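You operate a simulated robot arm through the tools that you are given. There is no shell and no other tool.

You run a simulated two-armed robot. Do the job below in one go: nothing can be reset, and whatever is moved stays where it is left.

JOB
Level the laser and bring its line to the 6 cm mark.
Fine: switch it on; both displays must read 0.0.
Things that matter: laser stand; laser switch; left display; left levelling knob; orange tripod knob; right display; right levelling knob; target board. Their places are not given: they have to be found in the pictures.

Only the result counts: the job must be done as asked and must still hold three seconds after the hand-in. Knocking over, shifting, dropping, spilling or breaking anything else fails it.

ROBOT AND FRAMES
Two 7-joint arms with fingered hands on one trunk that stands fixed in place. Base frame: the origin is at the foot of the trunk, x ahead of it, y to its left, z up. Lengths are in m, angles in degrees, forces in N, time in s.
The left shoulder is at [0.068, 0.185, 1.164], the right one opposite. With the tool pointing down near the work surface each hand reaches from about 0.1 to 0.84 m from the base axis, measured 20 degrees to its own side. Payload 4 kg a hand.
Tool frame (each hand has its own): the origin (TCP) lies between the finger pads and is the grasp point; the fingertips stand 0.026 m ahead of it; z points along the fingers, y is the line along which they close. The gripper opens to 0.132 m; its body begins 0.073 m behind the TCP. The gripper is a hand of 3 fingers: y runs from the thumb to the fingers, the wrist lies at [0, 0, -0.224] in the tool frame, and closing takes about 1.5 s.
Orientation is told as [roll, pitch, yaw] about the base's x, y, z axes, in that order, counted from this pose: with the fingers straight down and closing along the base's y, the tool's x points along the base's -x, its y along +y and its z along -z.

CONTROLS
- The arms move only by the tool arm_command. It takes "left_series", "right_series" or both (then of equal length, played together; a hand with none holds still); each is a list of rows, each a list of 6 numbers: the shift along the tool's x, y, z in m, then the turn, a rotation vector about the tool's x, y, z in degrees. In form: [[x, y, z, wx, wy, wz], ...]. A call has 1 to 20 rows; each row shifts and turns the commanded pose from where the row before left it, along the tool's axes as they then stand. "left_fingers" and "right_fingers" are, for a hand that has rows, the finger opening in m, from 0 to 0.132, set as the call begins (left out, the last holds). A row lasts 0.2 s, in which the tool goes at most 0.05 m and 8.6 degrees; a call with a longer step from one row to the next is refused whole, and so is a gripper value outside its range. A pose out of reach is approached as far as the arm can. The call stops where the force on the tool passes 40 N (or 10 N more than at its start, if that is more) or the arm is blocked; 0.2 s more then pass. The fingers move at their own pace (about 0.072 m/s each) and stop on an object; they squeeze with about 31 N. The grip force told is the motor's: it shows also when the fingers shut on nothing. Time passes only in rows, and 0.2 s behind the last, so rows that do not move let the fingers close. The reply holds the time, the measured pose of the TCP, the force on the tool along the base axes, the opening and the grip force, in the units named above and with some noise, with the torque about the TCP (base axes, N m) and any sound that the robot's microphone picked up, and new pictures: "views" is both (left out), scene, wrist or none (wrist: the cameras of the hands that moved).
- Cameras (640 x 400 px; columns grow to the right, rows downward): "scene" is now at [0.1691, 0.053, 1.409]; the picture's right is [0.62, -0.78, -0.11], its down [-0.42, -0.21, -0.88] and it looks along [0.66, 0.60, -0.45] (base axes); focal length 329 px, centre (320, 200). "left" rides on the left gripper at [-0.062, 0.003, -0.092] in its tool frame; the picture's right is [-0.05, -1.00, 0.00], its down [0.83, -0.04, -0.56] and it looks along [0.55, -0.03, 0.83] (tool axes); focal length 230 px, centre (320, 200). "right" rides on the right gripper at [0.062, 0.003, -0.092] in its tool frame; the picture's right is [-0.05, 1.00, 0.00], its down [-0.83, -0.04, -0.56] and it looks along [-0.56, -0.03, 0.83] (tool axes); focal length 230 px, centre (320, 200).
- raise_lower(by): moves the trunk up (or, below 0, down) by that many m; the arms and the scene camera ride with it, the base frame stays. It gives what a move gives, with no picture.
- set_fingers(finger1, finger2, thumb_bend, hand): sets how far each is bent, from 0 (flat) to 1 (curled in); at 0.3 the hand is open as for a grip, at 0.7 the pads meet at the TCP. One left out holds its place. A second passes; each finger stops where it meets its share of the squeeze, and holds until it gets a number again. A gripper value or a shape takes the hand back. It gives what a move gives, with no picture; readings hold the bend of each and the force on the fingers (four entries, about 0 where the hand has none), thumb and palm.
- grasp_type(shape, hand): the hand has 3 fingers and takes this shape, open, in about a second: jaw (thumb against the fingers, like two jaws); tri (thumb and two fingers); tip (a fingertip pinch); poke (one finger out to press); point (the index stretched); flat (the hand flat); cup (the hand cupped); fist (a fist). The gripper value then closes the fingers along that shape, each until it touches; the sizes above hold for jaw. It gives what a move gives, with no picture.
- pan_tilt(pan, tilt): turns the head with the scene camera to pan (to the left, within 86 degrees either way) and tilt (down, from -29 to 69), counted from straight ahead of the robot (the tilt from the chest, where the trunk bows). It gives what a move gives, and a new picture of the scene camera.
- measure_at(camera, pixels): for up to 12 pixels [column, row] of the newest picture of that camera ("zoom" is the newest enlarged one), the place [x, y, z] in the base frame of the surface seen there, good to about 0.002 m, but the place of the scene camera against the robot may be out by one fixed shift of up to 0.012 m in any direction. It takes no simulated time.
- close_up(camera, box): a new picture of the part [left, top, right, bottom] of that camera's present view, enlarged. It takes no simulated time.
- finish_job(): hands the job in; it is judged then, once.

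Open the grippers and draw the arms clear of the work before you hand the job in, unless the task says otherwise.

The tools are called after "Emit:" as name(argument=value, ...) on one line, values as JSON. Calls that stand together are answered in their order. arm_command: Moves the arms, as the interface text tells. Its arguments: {"type":"object","properties":{"left_series":{"type":"array"},"left_fingers":{"type":"number"},"right_series":{"type":"array"},"right_fingers":{"type":"number"},"views":{"type":"string","enum":["both","scene","wrist","none"]}},"required":[]} The other tools are called the same way: raise_lower (by) moves the trunk up or down; grasp_type (shape, hand) gives the hand a shape; set_fingers (finger1, finger2, thumb_bend, hand) moves the fingers one by one; pan_tilt (pan, tilt) turns the head that bears the scene camera; measure_at (camera, pixels) gives the place of the surface under pixels of a picture; close_up (camera, box) takes an enlarged picture of a part of a camera's view; finish_job () hands the job in.

At the start:

```text
time: 0.0
left_ee_pos: [0.3825, 0.4773, 1.1653]
left_tcp_rot: [0.1, 0.1, 0.1]
left_wrist_force: [0.4, -1.0, 0.0]
left_wrist_torque: [0.02, 0.0, 0.01]
left_width: 0.1318
left_gripper_force: 0.0
left_shape: jaw
left_bend: [0.3, 0.3, 0.3]
left_finger forces: [0.0, 0.0, 0.0, 0.0, 0.0, 0.0]
right_ee_pos: [0.4849, 0.0658, 1.2369]
right_tcp_rot: [0.1, 0.1, 0.1]
right_wrist_force: [-0.1, -0.7, 0.4]
right_wrist_torque: [0.01, -0.02, -0.02]
right_width: 0.132
right_gripper_force: 0.1
right_shape: jaw
right_bend: [0.3, 0.3, 0.3]
right_finger forces: [0.0, 0.0, 0.0, 0.0, 0.0, 0.0]
trunk travel left (down, up): [-0.2, 0.262]
head pan, tilt (commanded): [39.1, 19.2]
```

scene: 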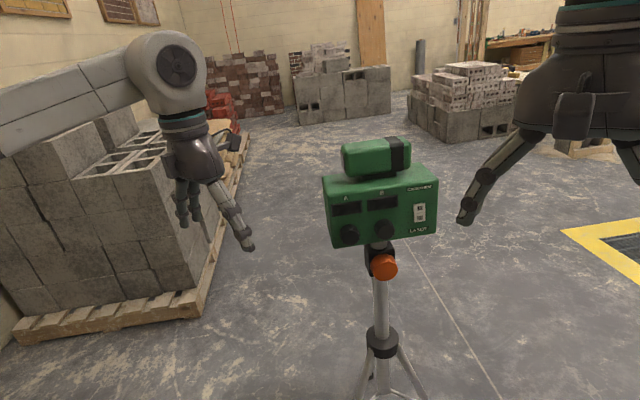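
right: 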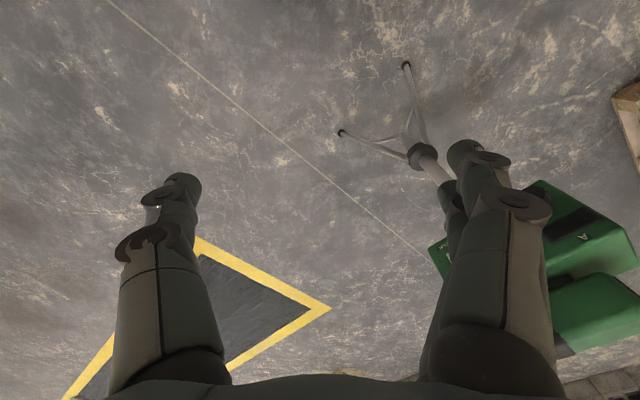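
left: 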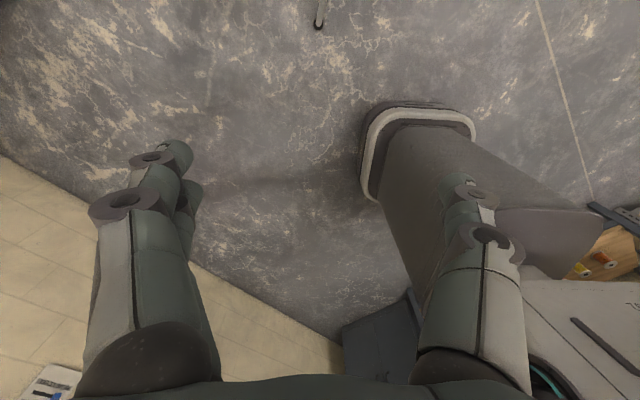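

The scene shows a green laser on a tripod (about px 380,200) with two displays, two knobs, a switch and an orange tripod knob (384,267). I enlarge the laser to see details.

Emit:
close_up(camera="scene", box=[300, 120, 460, 220])

Emit:
measure_at(camera="scene", pixels=[[346, 208], [381, 203], [349, 235], [383, 228], [419, 212], [384, 267], [330, 180], [437, 180], [333, 243], [434, 232], [375, 160], [382, 340]])

```text
4.00 times, centred on (380, 170) of scene
```

zoom: 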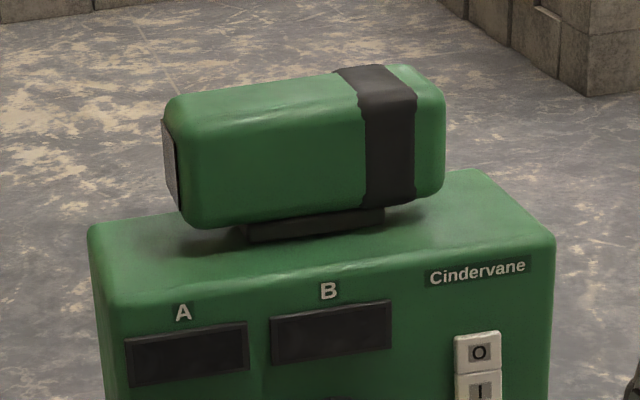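

```text
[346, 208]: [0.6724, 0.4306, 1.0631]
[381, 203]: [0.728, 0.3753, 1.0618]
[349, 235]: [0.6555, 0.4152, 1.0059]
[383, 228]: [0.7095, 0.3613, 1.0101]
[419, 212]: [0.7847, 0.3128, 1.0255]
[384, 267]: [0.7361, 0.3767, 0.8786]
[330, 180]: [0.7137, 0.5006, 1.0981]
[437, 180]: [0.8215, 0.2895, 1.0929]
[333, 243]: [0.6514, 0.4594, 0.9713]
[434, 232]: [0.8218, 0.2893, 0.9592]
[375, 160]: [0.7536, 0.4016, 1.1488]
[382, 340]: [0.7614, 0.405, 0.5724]
```

The front face runs at about 45° in the base frame. I enlarge the lower front with knobs, switch and tripod knob.

Emit:
close_up(camera="scene", box=[310, 190, 454, 280])

Emit:
pan_tilt(pan=80, tilt=10)

```text
4.44 times, centred on (382, 235) of scene
```

zoom: 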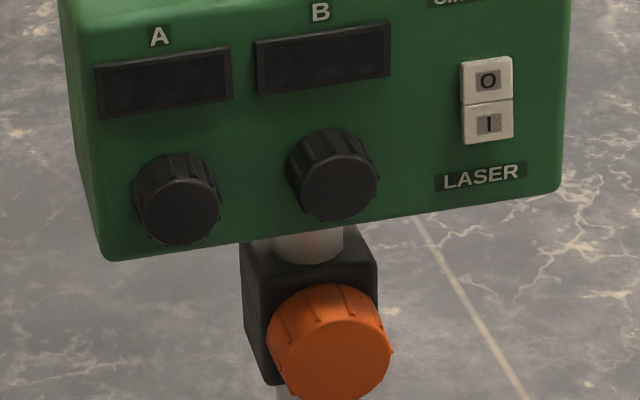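

```text
time: 1.1
left_ee_pos: [0.3832, 0.4776, 1.1649]
left_tcp_rot: [0.0, 0.0, 0.1]
left_wrist_force: [0.3, 0.1, 0.4]
left_wrist_torque: [0.0, -0.02, 0.0]
left_width: 0.1318
left_gripper_force: 0.0
left_shape: jaw
left_bend: [0.3, 0.3, 0.3]
left_finger forces: [0.0, 0.1, 0.0, 0.0, 0.0, 0.1]
right_ee_pos: [0.4839, 0.0663, 1.2376]
right_tcp_rot: [0.2, 0.1, 0.1]
right_wrist_force: [0.6, -0.6, -0.5]
right_wrist_torque: [0.01, 0.05, 0.0]
right_width: 0.1321
right_gripper_force: 0.1
right_shape: jaw
right_bend: [0.3, 0.3, 0.3]
right_finger forces: [0.0, 0.0, 0.0, 0.0, 0.0, 0.0]
trunk travel left (down, up): [-0.2, 0.262]
head pan, tilt (commanded): [80.0, 10.0]
```

scene: 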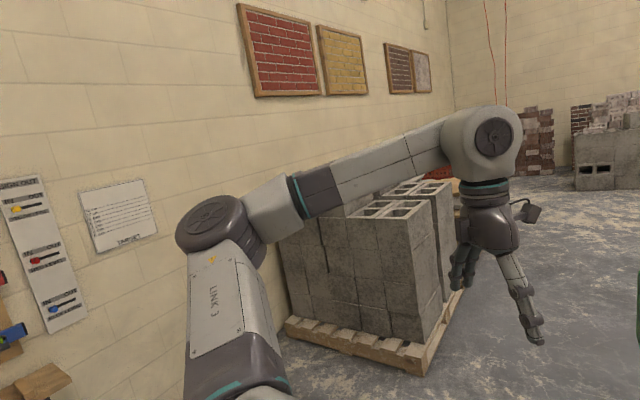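

No target board is seen to the left yet. I look ahead and to the right.

Emit:
pan_tilt(pan=0, tilt=15)

Emit:
pan_tilt(pan=-60, tilt=15)

```text
time: 2.6
left_ee_pos: [0.3834, 0.4777, 1.1646]
left_tcp_rot: [0.0, 0.0, 0.1]
left_wrist_force: [0.1, 0.0, 0.7]
left_wrist_torque: [0.04, -0.02, -0.02]
left_width: 0.132
left_gripper_force: 0.0
left_shape: jaw
left_bend: [0.3, 0.3, 0.3]
left_finger forces: [0.0, 0.0, 0.0, 0.0, 0.0, 0.0]
right_ee_pos: [0.4839, 0.0666, 1.237]
right_tcp_rot: [0.0, 0.1, 0.0]
right_wrist_force: [0.5, -0.2, 0.0]
right_wrist_torque: [-0.01, 0.01, -0.01]
right_width: 0.1319
right_gripper_force: 0.1
right_shape: jaw
right_bend: [0.3, 0.3, 0.3]
right_finger forces: [0.1, 0.0, 0.0, 0.0, 0.0, 0.1]
trunk travel left (down, up): [-0.2, 0.262]
head pan, tilt (commanded): [0.0, 15.0]
```

scene: 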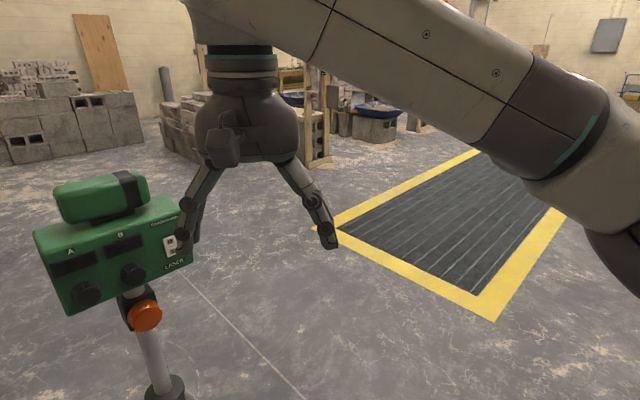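

```text
time: 3.9
left_ee_pos: [0.385, 0.4773, 1.1646]
left_tcp_rot: [0.0, -0.1, 0.1]
left_wrist_force: [0.0, -0.6, 0.4]
left_wrist_torque: [0.0, 0.02, 0.01]
left_width: 0.1318
left_gripper_force: 0.0
left_shape: jaw
left_bend: [0.3, 0.3, 0.3]
left_finger forces: [0.1, 0.0, 0.0, 0.0, 0.1, 0.0]
right_ee_pos: [0.4848, 0.065, 1.2369]
right_tcp_rot: [0.0, 0.0, 0.1]
right_wrist_force: [0.2, 0.6, 0.9]
right_wrist_torque: [0.06, -0.01, 0.01]
right_width: 0.1321
right_gripper_force: 0.0
right_shape: jaw
right_bend: [0.3, 0.3, 0.3]
right_finger forces: [0.1, 0.0, 0.0, 0.0, 0.1, 0.0]
trunk travel left (down, up): [-0.2, 0.262]
head pan, tilt (commanded): [-60.0, 15.0]
```

scene: 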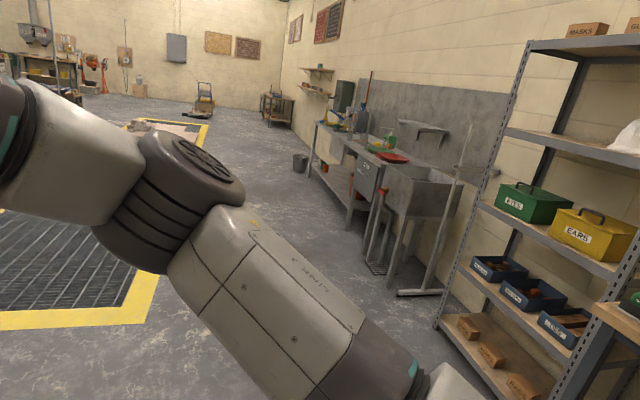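

The right side shows no target board either. I look at the far left with more tilt, and then will move the left arm if it hides the board.

Emit:
pan_tilt(pan=86, tilt=35)

Emit:
pan_tilt(pan=55, tilt=25)

```text
time: 6.2
left_ee_pos: [0.3839, 0.4772, 1.1651]
left_tcp_rot: [0.0, 0.0, 0.1]
left_wrist_force: [0.3, -0.9, 1.0]
left_wrist_torque: [-0.03, -0.02, 0.03]
left_width: 0.132
left_gripper_force: 0.1
left_shape: jaw
left_bend: [0.3, 0.3, 0.3]
left_finger forces: [0.0, 0.0, 0.0, 0.0, 0.0, 0.1]
right_ee_pos: [0.4843, 0.0641, 1.2366]
right_tcp_rot: [0.0, 0.1, 0.1]
right_wrist_force: [0.1, 0.5, 0.0]
right_wrist_torque: [-0.01, 0.03, 0.02]
right_width: 0.1318
right_gripper_force: 0.0
right_shape: jaw
right_bend: [0.3, 0.3, 0.3]
right_finger forces: [0.0, 0.0, 0.0, 0.0, 0.1, 0.0]
trunk travel left (down, up): [-0.2, 0.262]
head pan, tilt (commanded): [85.9, 35.0]
```

scene: 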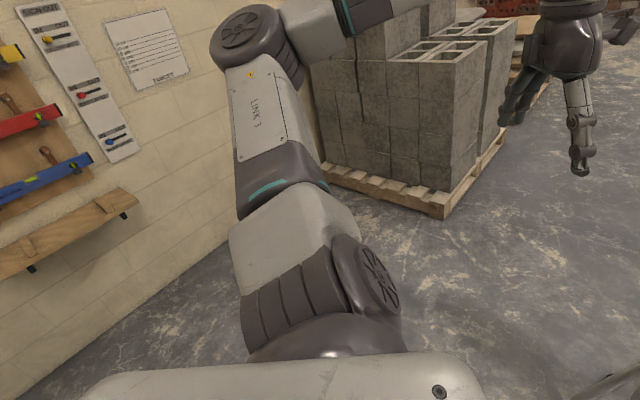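

```text
time: 7.2
left_ee_pos: [0.3836, 0.4769, 1.1644]
left_tcp_rot: [0.0, -0.1, 0.2]
left_wrist_force: [-0.2, -0.8, -0.3]
left_wrist_torque: [0.01, 0.0, 0.01]
left_width: 0.1317
left_gripper_force: 0.0
left_shape: jaw
left_bend: [0.3, 0.3, 0.3]
left_finger forces: [0.0, 0.1, 0.0, 0.0, 0.0, 0.0]
right_ee_pos: [0.4846, 0.0662, 1.2366]
right_tcp_rot: [0.1, 0.1, 0.1]
right_wrist_force: [-0.5, -0.1, 1.3]
right_wrist_torque: [-0.01, 0.04, -0.01]
right_width: 0.1319
right_gripper_force: 0.1
right_shape: jaw
right_bend: [0.3, 0.3, 0.3]
right_finger forces: [0.0, 0.0, 0.1, 0.0, 0.0, 0.0]
trunk travel left (down, up): [-0.2, 0.262]
head pan, tilt (commanded): [55.0, 25.0]
```

scene: 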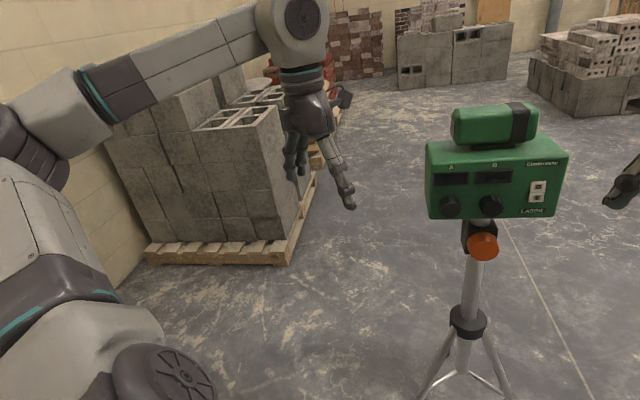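

A sheet on the left wall near px (118,215) of the pan-80 picture seems to read "TARGET". I pan back and enlarge it.

Emit:
pan_tilt(pan=86, tilt=15)

Emit:
close_up(camera="scene", box=[80, 100, 240, 260])

```text
time: 8.1
left_ee_pos: [0.3838, 0.4782, 1.1643]
left_tcp_rot: [0.1, 0.0, 0.1]
left_wrist_force: [-0.1, 0.0, -0.7]
left_wrist_torque: [0.0, -0.02, 0.04]
left_width: 0.132
left_gripper_force: 0.0
left_shape: jaw
left_bend: [0.3, 0.3, 0.3]
left_finger forces: [0.1, 0.1, 0.1, 0.1, 0.1, 0.1]
right_ee_pos: [0.4846, 0.0656, 1.2377]
right_tcp_rot: [0.0, 0.2, 0.1]
right_wrist_force: [-0.1, -0.1, -0.5]
right_wrist_torque: [0.04, 0.01, 0.01]
right_width: 0.1315
right_gripper_force: 0.1
right_shape: jaw
right_bend: [0.3, 0.3, 0.3]
right_finger forces: [0.0, 0.0, 0.0, 0.1, 0.1, 0.0]
trunk travel left (down, up): [-0.2, 0.262]
head pan, tilt (commanded): [85.9, 15.0]
```

scene: 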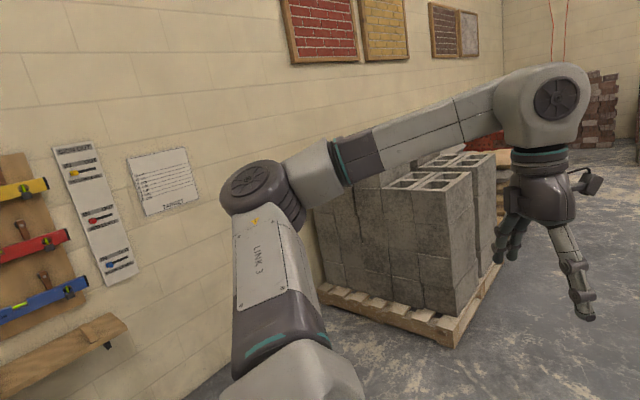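

```text
2.50 times, centred on (160, 180) of scene
```

zoom: 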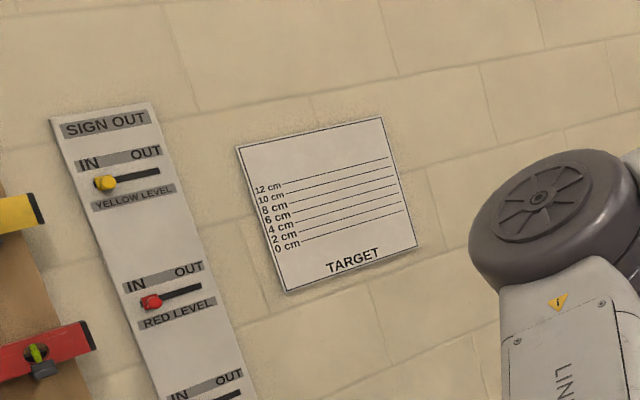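

The target board is found on the left wall (zoom 325,205) with marks 0–12 cm. I measure its marks.

Emit:
close_up(camera="scene", box=[120, 140, 204, 220])

Emit:
measure_at(camera="scene", pixels=[[130, 159], [187, 150], [197, 197], [146, 214], [146, 182], [148, 198], [180, 163], [183, 181], [160, 205]])

```text
5.00 times, centred on (162, 180) of scene
```

zoom: 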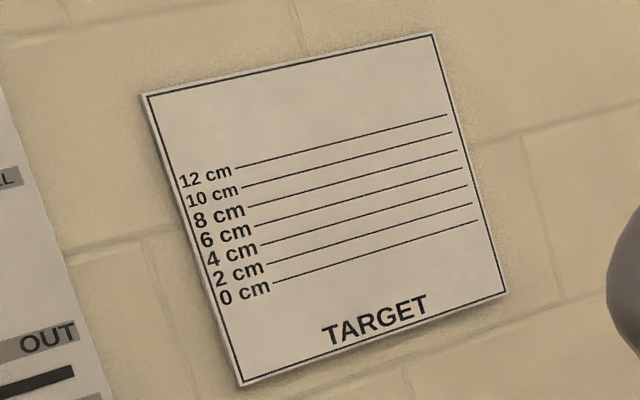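

```text
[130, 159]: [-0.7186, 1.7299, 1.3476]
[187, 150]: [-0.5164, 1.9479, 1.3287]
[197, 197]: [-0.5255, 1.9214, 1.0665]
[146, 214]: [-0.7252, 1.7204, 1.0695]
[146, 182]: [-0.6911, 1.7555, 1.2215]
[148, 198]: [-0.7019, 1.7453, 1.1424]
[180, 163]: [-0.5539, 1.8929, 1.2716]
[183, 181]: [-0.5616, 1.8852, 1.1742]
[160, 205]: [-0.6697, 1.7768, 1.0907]
```

I measure the mark lines in the zoom picture for their heights.

Emit:
measure_at(camera="zoom", pixels=[[340, 141], [344, 159], [350, 177], [355, 196], [361, 214], [368, 233], [375, 252], [250, 228], [462, 168], [330, 204], [430, 35], [508, 290]])

Emit:
measure_at(camera="left", pixels=[[320, 100]])

```text
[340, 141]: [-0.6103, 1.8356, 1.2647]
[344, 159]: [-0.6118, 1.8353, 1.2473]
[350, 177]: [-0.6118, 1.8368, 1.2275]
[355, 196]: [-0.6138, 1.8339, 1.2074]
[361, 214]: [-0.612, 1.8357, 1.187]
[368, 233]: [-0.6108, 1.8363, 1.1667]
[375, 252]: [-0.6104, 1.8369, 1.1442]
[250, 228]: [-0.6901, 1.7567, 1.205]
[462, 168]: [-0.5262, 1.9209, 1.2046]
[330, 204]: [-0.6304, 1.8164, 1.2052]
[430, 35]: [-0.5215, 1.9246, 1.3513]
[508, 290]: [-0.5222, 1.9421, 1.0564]
```

```text
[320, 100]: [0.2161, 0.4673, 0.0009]
```

The board's 6 cm line is at about z = 1.2045 (0 cm at 1.144, 12 cm at 1.265). I aim the head at the laser and turn the right hand to point horizontally toward its front face (about 44° to the left).

Emit:
pan_tilt(pan=28, tilt=25)

Emit:
arm_command(right_series=[[-0.0117, 0.018, 0.029, 0, 0, 0], [-0.0117, 0.018, 0.029, 0, 0, 0], [-0.0117, 0.018, 0.029, 0, 0, 0], [0, 0, 0, 0, 0, -7.33], [0, 0, 0, 0, 0, -7.33], [0, 0, 0, 0, 0, -7.33], [0, 0, 0, 0, 0, -7.33], [0, 0, 0, 0, 0, -7.33], [0, 0, 0, 0, 0, -7.33], [0, 0, 0, 0, -8.18, 0], [0, 0, 0, 0, -8.18, 0], [0, 0, 0, 0, -8.18, 0], [0, 0, 0, 0, -8.18, 0], [0, 0, 0, 0, -8.18, 0], [0, 0, 0, 0, -8.18, 0], [0, 0, 0, 0, -8.18, 0], [0, 0, 0, 0, -8.18, 0], [0, 0, 0, 0, -8.18, 0], [0, 0, 0, 0, -8.18, 0], [0, 0, 0, 0, -8.18, 0]], views="both")

```text
time: 9.4
left_ee_pos: [0.3835, 0.4784, 1.1638]
left_tcp_rot: [0.0, 0.1, 0.1]
left_wrist_force: [-0.4, 0.0, 0.5]
left_wrist_torque: [-0.01, 0.0, 0.0]
left_width: 0.1319
left_gripper_force: 0.1
left_shape: jaw
left_bend: [0.3, 0.3, 0.3]
left_finger forces: [0.0, 0.0, 0.0, 0.1, 0.0, 0.0]
right_ee_pos: [0.4852, 0.0654, 1.2369]
right_tcp_rot: [-0.1, 0.1, 0.0]
right_wrist_force: [0.0, 0.4, -0.7]
right_wrist_torque: [0.0, 0.04, 0.01]
right_width: 0.1318
right_gripper_force: 0.1
right_shape: jaw
right_bend: [0.3, 0.3, 0.3]
right_finger forces: [0.0, 0.0, 0.0, 0.1, 0.0, 0.0]
trunk travel left (down, up): [-0.2, 0.262]
head pan, tilt (commanded): [28.0, 25.0]
```

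scene: 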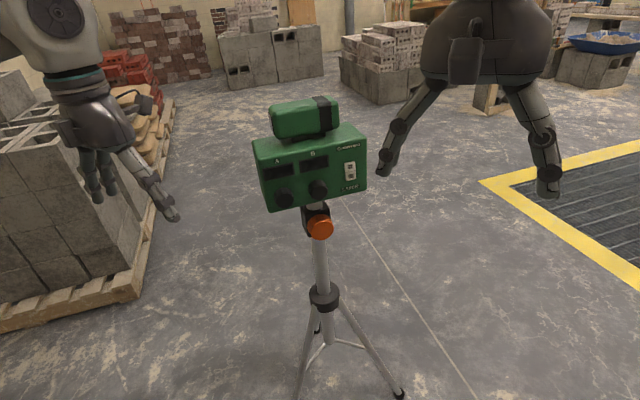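

```text
time: 13.6
left_ee_pos: [0.3838, 0.4779, 1.1639]
left_tcp_rot: [0.0, 0.0, 0.1]
left_wrist_force: [0.3, 0.3, -0.5]
left_wrist_torque: [0.0, -0.03, -0.01]
left_width: 0.1319
left_gripper_force: 0.1
left_shape: jaw
left_bend: [0.3, 0.3, 0.3]
left_finger forces: [0.0, 0.0, 0.0, 0.0, 0.0, 0.1]
right_ee_pos: [0.5196, 0.1186, 1.15]
right_tcp_rot: [118.7, -89.9, -74.6]
right_wrist_force: [-0.5, 0.6, 0.0]
right_wrist_torque: [0.0, -0.01, 0.0]
right_width: 0.1319
right_gripper_force: 0.1
right_shape: jaw
right_bend: [0.3, 0.3, 0.3]
right_finger forces: [0.0, 0.0, 0.0, 0.0, 0.1, 0.0]
trunk travel left (down, up): [-0.2, 0.262]
head pan, tilt (commanded): [28.0, 25.0]
```

scene: 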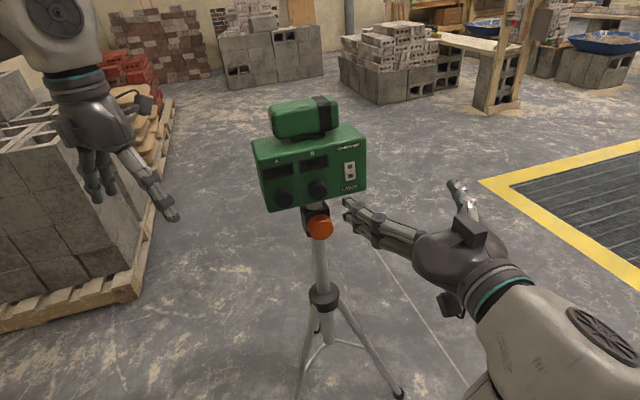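
right: 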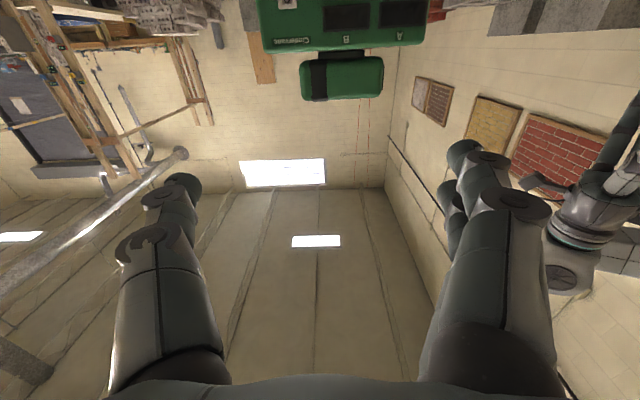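

The hand points at the laser; the wrist camera sees the face upside down at the top of the picture. I measure the same features by the wrist and scene cameras to find the scene camera's shift.

Emit:
close_up(camera="right", box=[240, 0, 440, 110])

Emit:
close_up(camera="scene", box=[240, 90, 384, 250])

```text
3.20 times, centred on (340, 55) of right
```

zoom: 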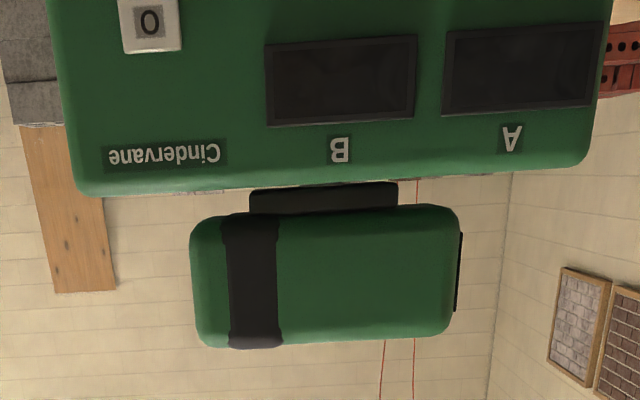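

```text
2.50 times, centred on (312, 170) of scene
```

zoom: 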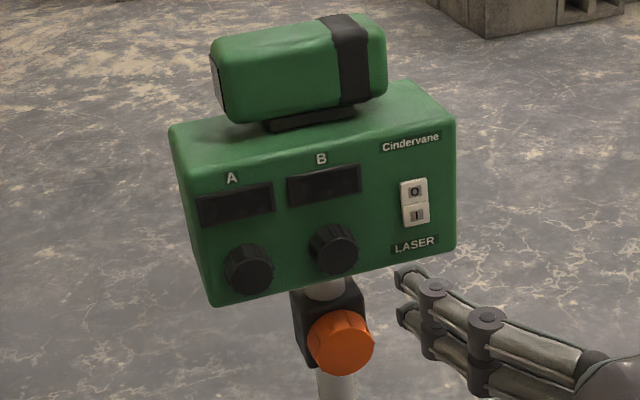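

I measure display centres and label centres by both cameras.

Emit:
measure_at(camera="right", pixels=[[346.6, 17.5], [403.1, 14.4], [399.7, 35.6], [345.6, 39.4], [291.2, 40.9], [286.2, 2]])

Emit:
measure_at(camera="zoom", pixels=[[324, 185], [235, 204], [231, 177], [321, 159], [411, 142], [414, 191], [417, 215], [248, 270], [334, 249], [343, 345], [340, 320], [414, 244]])

```text
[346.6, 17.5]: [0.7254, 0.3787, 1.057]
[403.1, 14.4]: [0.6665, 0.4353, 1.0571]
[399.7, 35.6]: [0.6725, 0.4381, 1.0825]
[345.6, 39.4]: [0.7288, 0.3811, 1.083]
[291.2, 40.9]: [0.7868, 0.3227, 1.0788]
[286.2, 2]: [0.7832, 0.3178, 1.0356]
```

```text
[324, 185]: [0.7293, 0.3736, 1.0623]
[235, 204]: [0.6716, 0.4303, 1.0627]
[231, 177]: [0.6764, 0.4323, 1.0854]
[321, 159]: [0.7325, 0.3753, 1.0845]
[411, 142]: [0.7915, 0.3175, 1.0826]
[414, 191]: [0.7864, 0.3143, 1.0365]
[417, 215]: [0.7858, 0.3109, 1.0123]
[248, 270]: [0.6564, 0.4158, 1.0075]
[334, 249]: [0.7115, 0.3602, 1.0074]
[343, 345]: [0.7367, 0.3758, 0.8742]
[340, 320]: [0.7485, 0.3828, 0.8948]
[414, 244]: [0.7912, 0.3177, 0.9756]
```

The wrist-minus-scene shift is about (-0.004, +0.005, -0.004), and the face normal is at 45°. I shape the right hand to poke for the switch and look.

Emit:
grasp_type(hand="right", shape="poke")

Emit:
arm_command(right_series=[[0, 0, 0, -1, 0, 0], [0, 0, 0, 0, 0, 0]], views="both")

```text
time: 14.5
left_ee_pos: [0.3844, 0.4779, 1.1661]
left_tcp_rot: [0.0, 0.0, 0.2]
left_wrist_force: [-0.4, 0.3, 0.0]
left_wrist_torque: [-0.02, 0.02, 0.01]
left_width: 0.1318
left_gripper_force: 0.1
left_shape: jaw
left_bend: [0.3, 0.3, 0.3]
left_finger forces: [0.0, 0.1, 0.1, 0.0, 0.1, 0.1]
right_ee_pos: [0.5197, 0.1195, 1.1503]
right_tcp_rot: [20.8, -89.8, 23.3]
right_wrist_force: [-0.1, 0.0, 0.0]
right_wrist_torque: [-0.01, -0.01, 0.02]
right_width: 0.0
right_gripper_force: 0.1
right_shape: poke
right_bend: [1.0, 1.0, 0.45]
right_finger forces: [0.0, 0.0, 0.0, 0.0, 0.0, 0.1]
trunk travel left (down, up): [-0.2, 0.262]
head pan, tilt (commanded): [28.0, 25.0]
```

```text
time: 15.1
left_ee_pos: [0.3842, 0.4764, 1.1655]
left_tcp_rot: [0.0, 0.0, 0.1]
left_wrist_force: [0.3, 0.1, -0.4]
left_wrist_torque: [0.0, 0.01, -0.01]
left_width: 0.132
left_gripper_force: 0.0
left_shape: jaw
left_bend: [0.3, 0.3, 0.3]
left_finger forces: [0.0, 0.1, 0.0, 0.0, 0.0, 0.0]
right_ee_pos: [0.5202, 0.1199, 1.1501]
right_tcp_rot: [10.8, -89.8, 34.2]
right_wrist_force: [0.2, -0.3, 0.2]
right_wrist_torque: [0.02, -0.02, 0.01]
right_width: 0.0001
right_gripper_force: 0.1
right_shape: poke
right_bend: [1.0, 1.0, 0.45]
right_finger forces: [0.0, 0.0, 0.1, 0.1, 0.1, 0.0]
trunk travel left (down, up): [-0.2, 0.262]
head pan, tilt (commanded): [28.0, 25.0]
```

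scene: 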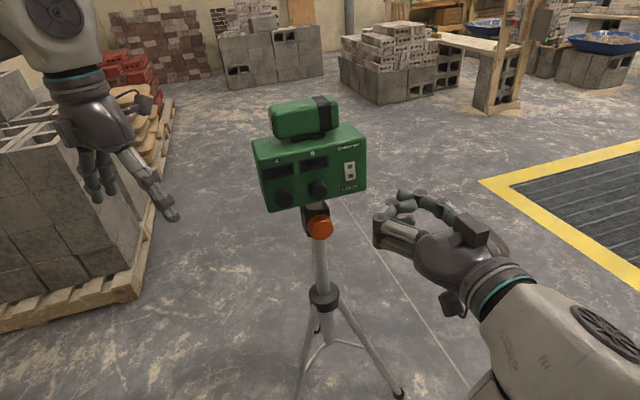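
right: 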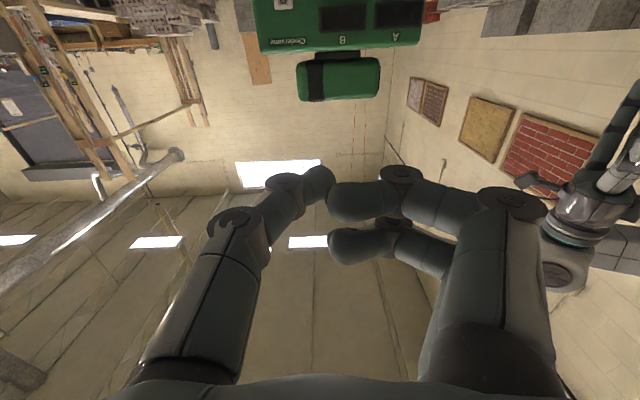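

In "poke" the thumb is the finger out. I try "point" to see whether a stretched index gives a clearer tip.

Emit:
grasp_type(hand="right", shape="point")

Emit:
arm_command(right_series=[[0, 0, 0, 0, 0, 0]], views="both")

```text
time: 16.0
left_ee_pos: [0.3831, 0.477, 1.1644]
left_tcp_rot: [-0.1, 0.0, 0.1]
left_wrist_force: [-0.7, 0.2, -0.7]
left_wrist_torque: [0.02, 0.01, 0.02]
left_width: 0.1318
left_gripper_force: 0.2
left_shape: jaw
left_bend: [0.3, 0.3, 0.3]
left_finger forces: [0.1, 0.0, 0.0, 0.1, 0.0, 0.1]
right_ee_pos: [0.5199, 0.1197, 1.1502]
right_tcp_rot: [27.7, -89.9, 17.4]
right_wrist_force: [0.3, 0.0, 1.4]
right_wrist_torque: [-0.01, 0.01, 0.02]
right_width: 0.0
right_gripper_force: 0.1
right_shape: point
right_bend: [0.24, 1.0, 0.48]
right_finger forces: [0.1, 0.0, 0.1, 0.0, 0.0, 0.0]
trunk travel left (down, up): [-0.2, 0.262]
head pan, tilt (commanded): [28.0, 25.0]
```

```text
time: 16.4
left_ee_pos: [0.3842, 0.4772, 1.1646]
left_tcp_rot: [0.0, 0.1, 0.1]
left_wrist_force: [-0.2, 0.4, -0.1]
left_wrist_torque: [0.0, -0.02, -0.01]
left_width: 0.132
left_gripper_force: 0.1
left_shape: jaw
left_bend: [0.3, 0.3, 0.3]
left_finger forces: [0.0, 0.1, 0.1, 0.1, 0.1, 0.0]
right_ee_pos: [0.5197, 0.1196, 1.1514]
right_tcp_rot: [28.7, -89.9, 16.2]
right_wrist_force: [-0.1, 0.2, -0.1]
right_wrist_torque: [0.01, 0.02, 0.01]
right_width: 0.0
right_gripper_force: 0.1
right_shape: point
right_bend: [0.24, 1.0, 0.48]
right_finger forces: [0.0, 0.1, 0.1, 0.1, 0.1, 0.0]
trunk travel left (down, up): [-0.2, 0.262]
head pan, tilt (commanded): [28.0, 25.0]
```

scene: 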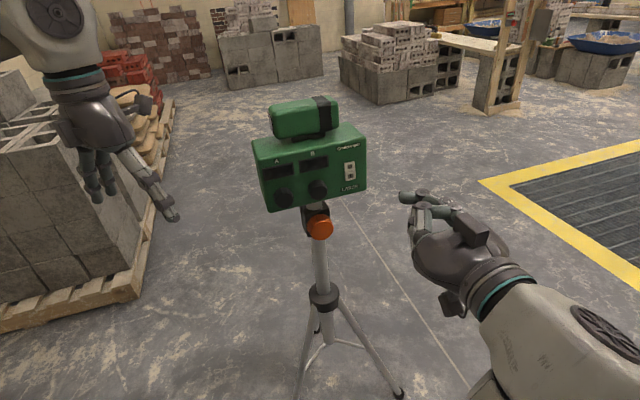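
right: 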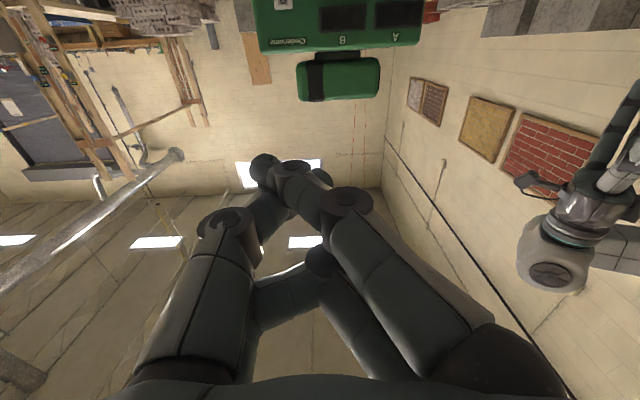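

The index is stretched with its tip near px (262,168) of the wrist picture. I measure the tip to get its offset from the TCP.

Emit:
close_up(camera="right", box=[200, 120, 360, 220])

Emit:
measure_at(camera="right", pixels=[[262, 158], [255, 165], [264, 172], [275, 175], [290, 167], [300, 180], [310, 215], [345, 200]])

Emit:
close_up(camera="scene", box=[360, 160, 520, 260])

```text
4.00 times, centred on (280, 170) of right
```

zoom: 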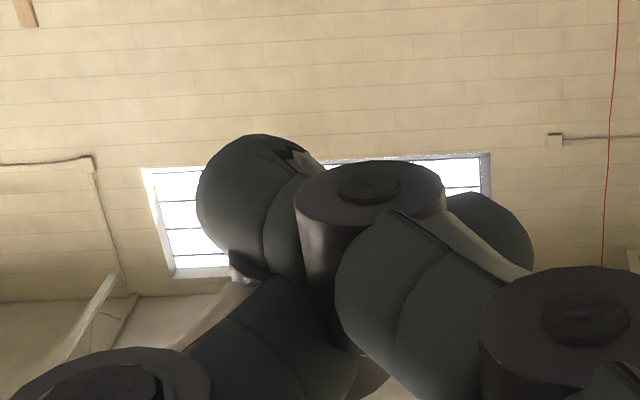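

```text
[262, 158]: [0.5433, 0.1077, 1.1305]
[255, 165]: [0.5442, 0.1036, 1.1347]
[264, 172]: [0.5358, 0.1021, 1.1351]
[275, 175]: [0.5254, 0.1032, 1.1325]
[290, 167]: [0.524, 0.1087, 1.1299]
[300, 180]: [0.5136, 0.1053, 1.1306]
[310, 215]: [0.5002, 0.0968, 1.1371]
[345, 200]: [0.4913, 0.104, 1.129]
```

```text
4.00 times, centred on (440, 210) of scene
```

zoom: 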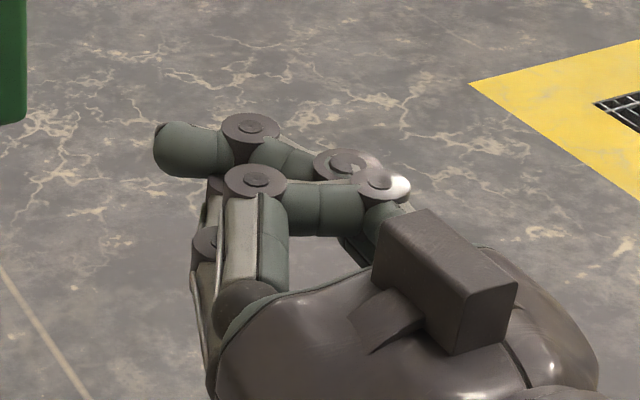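

The "point" index slants inward across the hand, so I set the fingers one by one instead: index as in the open grip, the others curled.

Emit:
set_fingers(hand="right", finger1=0.3, finger2=1.0, thumb_bend=1.0)

Emit:
arm_command(right_series=[[0, 0, 0, 0, 0, 0]], views="both")

```text
time: 17.4
left_ee_pos: [0.3832, 0.4775, 1.1653]
left_tcp_rot: [0.0, 0.0, 0.2]
left_wrist_force: [-0.9, -0.1, 0.1]
left_wrist_torque: [-0.01, -0.02, -0.01]
left_width: 0.132
left_gripper_force: 0.0
left_shape: jaw
left_bend: [0.3, 0.3, 0.3]
left_finger forces: [0.0, 0.0, 0.0, 0.1, 0.0, 0.0]
right_ee_pos: [0.5206, 0.1198, 1.1491]
right_tcp_rot: [27.7, -90.0, 17.3]
right_wrist_force: [0.0, 0.3, -0.1]
right_wrist_torque: [0.02, 0.02, 0.01]
right_width: 0.048
right_gripper_force: 0.1
right_shape: fingers
right_bend: [0.3, 1.0, 0.99]
right_finger forces: [0.0, 0.0, 0.0, 0.0, 0.0, 0.0]
trunk travel left (down, up): [-0.2, 0.262]
head pan, tilt (commanded): [28.0, 25.0]
```

```text
time: 17.8
left_ee_pos: [0.383, 0.4783, 1.1651]
left_tcp_rot: [0.1, 0.0, 0.1]
left_wrist_force: [0.1, 0.4, 0.9]
left_wrist_torque: [-0.01, -0.01, 0.03]
left_width: 0.1318
left_gripper_force: 0.0
left_shape: jaw
left_bend: [0.3, 0.3, 0.3]
left_finger forces: [0.1, 0.1, 0.0, 0.1, 0.1, 0.1]
right_ee_pos: [0.5193, 0.1207, 1.1495]
right_tcp_rot: [27.4, -89.9, 17.7]
right_wrist_force: [-0.9, 0.7, -0.2]
right_wrist_torque: [0.02, -0.01, 0.02]
right_width: 0.0478
right_gripper_force: 0.1
right_shape: fingers
right_bend: [0.3, 1.0, 0.99]
right_finger forces: [0.1, 0.0, 0.0, 0.0, 0.0, 0.1]
trunk travel left (down, up): [-0.2, 0.262]
head pan, tilt (commanded): [28.0, 25.0]
```

scene: 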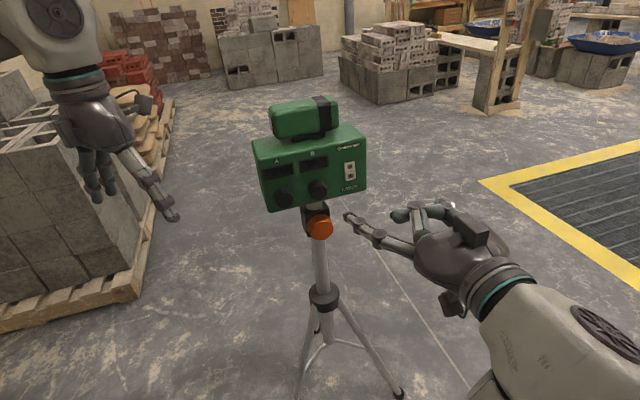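
right: 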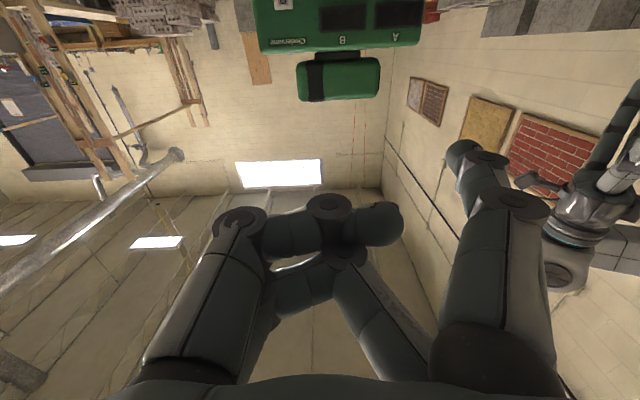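

Now the index stands clear, tip at px (460,148) of the wrist picture. I measure it.

Emit:
close_up(camera="right", box=[420, 120, 580, 220])

Emit:
measure_at(camera="right", pixels=[[460, 143], [452, 147], [470, 144], [449, 155], [462, 155], [460, 170], [480, 165], [510, 205]])

Emit:
close_up(camera="scene", box=[320, 180, 448, 260])

```text
4.00 times, centred on (500, 170) of right
```

zoom: 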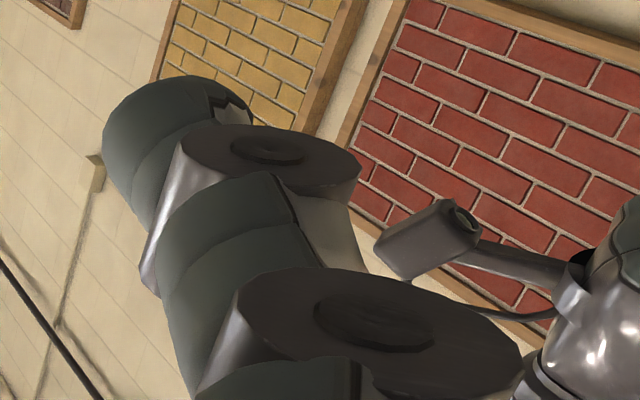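

```text
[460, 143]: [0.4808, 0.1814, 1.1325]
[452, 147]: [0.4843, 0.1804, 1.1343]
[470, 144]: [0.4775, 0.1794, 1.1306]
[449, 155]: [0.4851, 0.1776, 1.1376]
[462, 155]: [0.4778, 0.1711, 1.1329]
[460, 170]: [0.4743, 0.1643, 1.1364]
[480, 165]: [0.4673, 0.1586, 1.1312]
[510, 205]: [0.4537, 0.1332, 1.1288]
```

```text
5.00 times, centred on (384, 220) of scene
```

zoom: 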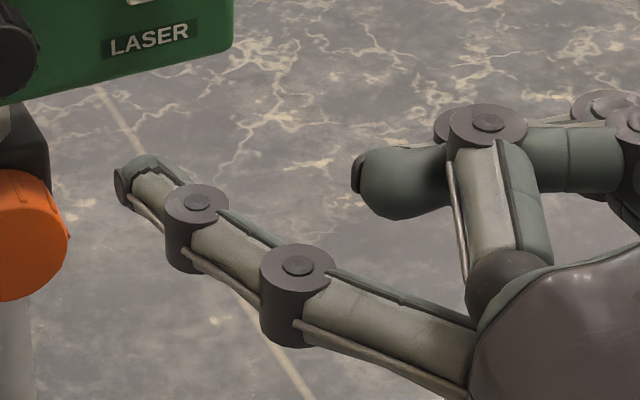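

I measure the index tip's top side by the scene camera to bracket its centre.

Emit:
measure_at(camera="zoom", pixels=[[130, 175], [122, 185], [145, 165], [160, 190], [200, 200], [135, 200], [128, 165]])

```text
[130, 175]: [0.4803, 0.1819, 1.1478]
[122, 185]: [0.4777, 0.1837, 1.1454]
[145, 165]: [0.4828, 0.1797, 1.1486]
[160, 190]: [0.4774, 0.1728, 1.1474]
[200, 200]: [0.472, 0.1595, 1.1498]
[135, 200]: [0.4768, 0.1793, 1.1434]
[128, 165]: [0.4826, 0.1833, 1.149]
```

The index tip is at about (0.0115, 0.072, 0.025) in the tool frame; the "I" button is at about (0.7815, 0.3163, 1.008). I move the hand so the tip stands about 5 cm in front of it.

Emit:
arm_command(right_series=[[0.0326, -0.0296, 0, 0, 0, 0], [0.0326, -0.0296, 0, 0, 0, 0], [0.0326, -0.0296, 0, 0, 0, 0], [0.0327, -0.0295, 0, 0, 0, 0], [0, 0, 0.04, 0, 0, 0], [0, 0, 0.04, 0, 0, 0], [0, 0, 0.04, 0, 0, 0], [0, 0, 0.04, 0, 0, 0], [0, 0, 0.04, 0, 0, 0], [0, 0, 0.04, 0, 0, 0]], views="both")

```text
time: 20.0
left_ee_pos: [0.3838, 0.4794, 1.1632]
left_tcp_rot: [-0.1, 0.1, 0.0]
left_wrist_force: [-0.2, 0.4, 0.4]
left_wrist_torque: [0.0, -0.02, -0.03]
left_width: 0.1322
left_gripper_force: 0.1
left_shape: jaw
left_bend: [0.3, 0.3, 0.3]
left_finger forces: [0.0, 0.0, 0.0, 0.0, 0.0, 0.0]
right_ee_pos: [0.7726, 0.208, 1.0186]
right_tcp_rot: [-9.3, -89.8, 54.2]
right_wrist_force: [0.2, 0.2, 1.0]
right_wrist_torque: [0.02, -0.01, 0.02]
right_width: 0.048
right_gripper_force: 0.0
right_shape: fingers
right_bend: [0.3, 1.0, 0.99]
right_finger forces: [0.1, 0.1, 0.0, 0.1, 0.0, 0.0]
trunk travel left (down, up): [-0.2, 0.262]
head pan, tilt (commanded): [28.0, 25.0]
```

scene: 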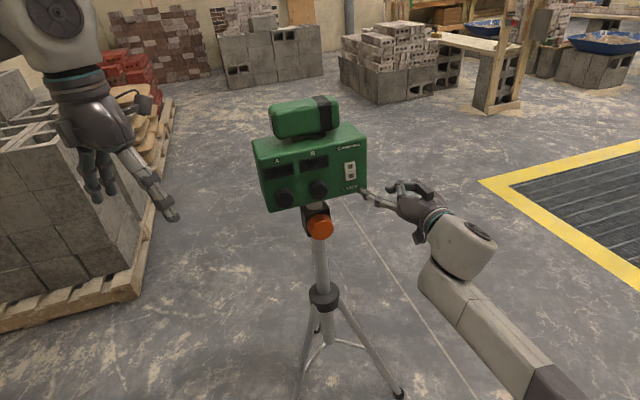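
right: 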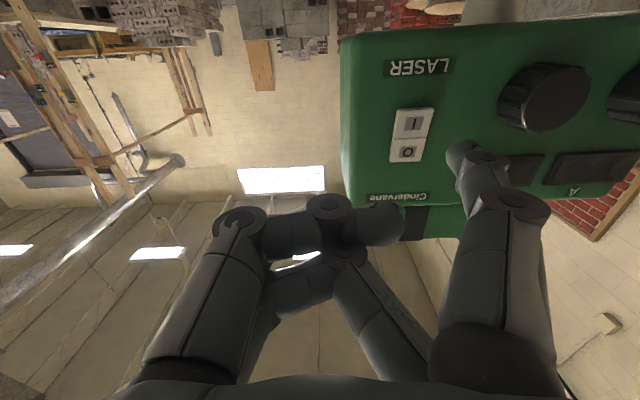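

The wrist picture shows the "I" button at about (413,124) and "O" at (407,151). I measure them and the fingertip.

Emit:
close_up(camera="right", box=[340, 40, 540, 165])

Emit:
measure_at(camera="right", pixels=[[413, 124], [407, 151], [460, 143], [452, 147], [420, 67], [545, 95], [395, 197]])

Emit:
close_up(camera="scene", box=[300, 140, 460, 240])

```text
3.20 times, centred on (440, 102) of right
```

zoom: 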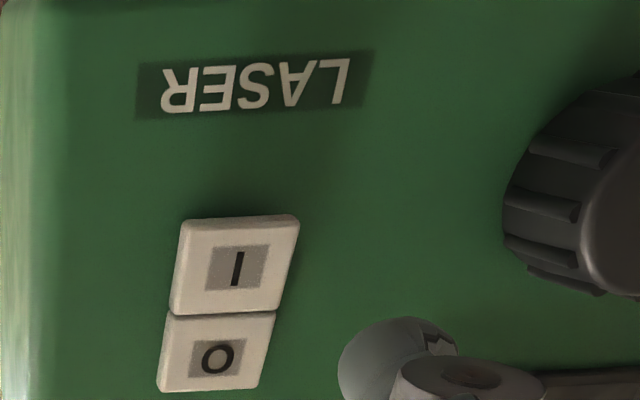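

```text
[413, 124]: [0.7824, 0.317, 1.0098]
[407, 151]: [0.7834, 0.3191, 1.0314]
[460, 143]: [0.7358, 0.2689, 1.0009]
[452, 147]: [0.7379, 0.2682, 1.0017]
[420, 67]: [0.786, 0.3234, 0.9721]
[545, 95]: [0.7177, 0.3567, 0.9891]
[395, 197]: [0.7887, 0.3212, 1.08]
```

```text
4.00 times, centred on (380, 190) of scene
```

zoom: 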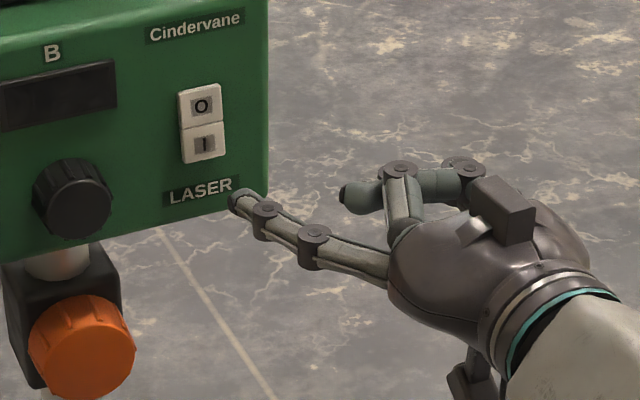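

The fingertip is on line with "I", about 6 cm off. I advance 5 cm.

Emit:
arm_command(right_series=[[0, 0, 0.02, 0, 0, 0], [0, 0, 0.02, 0, 0, 0], [0, 0, 0.01, 0, 0, 0]], views="both")

Emit:
close_up(camera="scene", box=[300, 140, 460, 240])

```text
time: 20.8
left_ee_pos: [0.385, 0.479, 1.1651]
left_tcp_rot: [0.0, 0.0, 0.1]
left_wrist_force: [1.1, 0.0, 0.9]
left_wrist_torque: [0.03, -0.02, 0.02]
left_width: 0.132
left_gripper_force: 0.1
left_shape: jaw
left_bend: [0.3, 0.3, 0.3]
left_finger forces: [0.0, 0.0, 0.1, 0.0, 0.1, 0.1]
right_ee_pos: [0.8076, 0.2408, 1.0195]
right_tcp_rot: [39.9, -89.9, 5.1]
right_wrist_force: [0.5, 0.4, 0.9]
right_wrist_torque: [0.01, -0.02, 0.03]
right_width: 0.0477
right_gripper_force: 0.0
right_shape: fingers
right_bend: [0.3, 1.0, 0.99]
right_finger forces: [0.0, 0.0, 0.0, 0.1, 0.0, 0.0]
trunk travel left (down, up): [-0.2, 0.262]
head pan, tilt (commanded): [28.0, 25.0]
```

scene: 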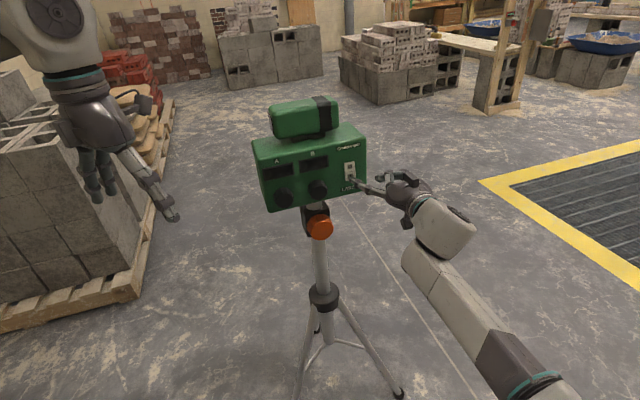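
right: 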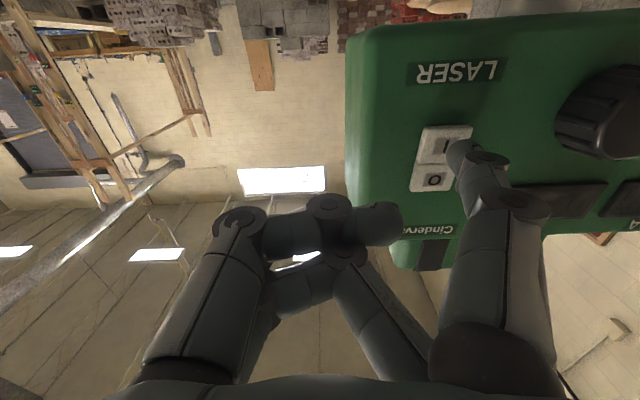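

```text
4.00 times, centred on (380, 190) of scene
```

zoom: 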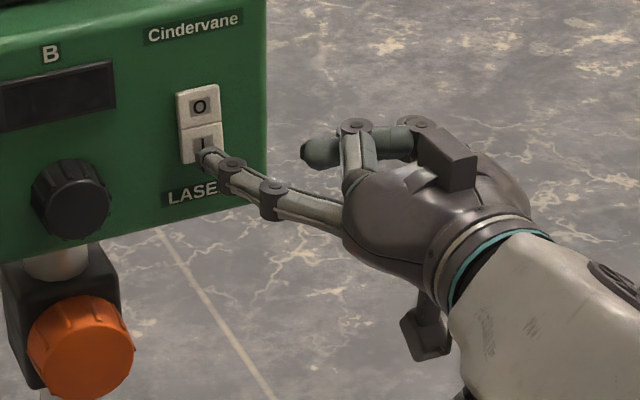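

The fingertip is about a centimetre in front of "I". I advance in 3 mm steps, watching the force.

Emit:
arm_command(right_series=[[0, 0, 0.003, 0, 0, 0], [0, 0, 0.003, 0, 0, 0]], views="none")

Emit:
arm_command(right_series=[[0, 0, 0.003, 0, 0, 0]], views="none")

```text
time: 21.4
left_ee_pos: [0.3844, 0.4782, 1.1644]
left_tcp_rot: [-0.1, 0.0, 0.1]
left_wrist_force: [-0.5, 0.3, -0.5]
left_wrist_torque: [0.0, 0.0, 0.03]
left_width: 0.1319
left_gripper_force: 0.0
left_shape: jaw
left_bend: [0.3, 0.3, 0.3]
left_finger forces: [0.0, 0.0, 0.0, 0.0, 0.0, 0.0]
right_ee_pos: [0.8128, 0.2464, 1.0193]
right_tcp_rot: [-2.8, -90.0, 47.9]
right_wrist_force: [-0.5, 0.1, 1.2]
right_wrist_torque: [-0.01, 0.01, 0.04]
right_width: 0.0479
right_gripper_force: 0.0
right_shape: fingers
right_bend: [0.3, 1.0, 0.99]
right_finger forces: [0.0, 0.0, 0.0, 0.0, 0.1, 0.0]
trunk travel left (down, up): [-0.2, 0.262]
head pan, tilt (commanded): [28.0, 25.0]
```

```text
time: 21.8
left_ee_pos: [0.3836, 0.4781, 1.1646]
left_tcp_rot: [0.0, 0.1, 0.1]
left_wrist_force: [-0.2, 0.0, 0.3]
left_wrist_torque: [-0.02, -0.01, 0.02]
left_width: 0.1319
left_gripper_force: 0.0
left_shape: jaw
left_bend: [0.3, 0.3, 0.3]
left_finger forces: [0.0, 0.1, 0.1, 0.0, 0.1, 0.1]
right_ee_pos: [0.8137, 0.2491, 1.0196]
right_tcp_rot: [33.0, -89.9, 12.1]
right_wrist_force: [-0.7, -1.0, 0.6]
right_wrist_torque: [0.0, 0.04, 0.02]
right_width: 0.0476
right_gripper_force: 0.6
right_shape: fingers
right_bend: [0.3, 1.0, 0.99]
right_finger forces: [0.8, 0.0, 0.0, 0.0, 0.0, 0.1]
trunk travel left (down, up): [-0.2, 0.262]
head pan, tilt (commanded): [28.0, 25.0]
```

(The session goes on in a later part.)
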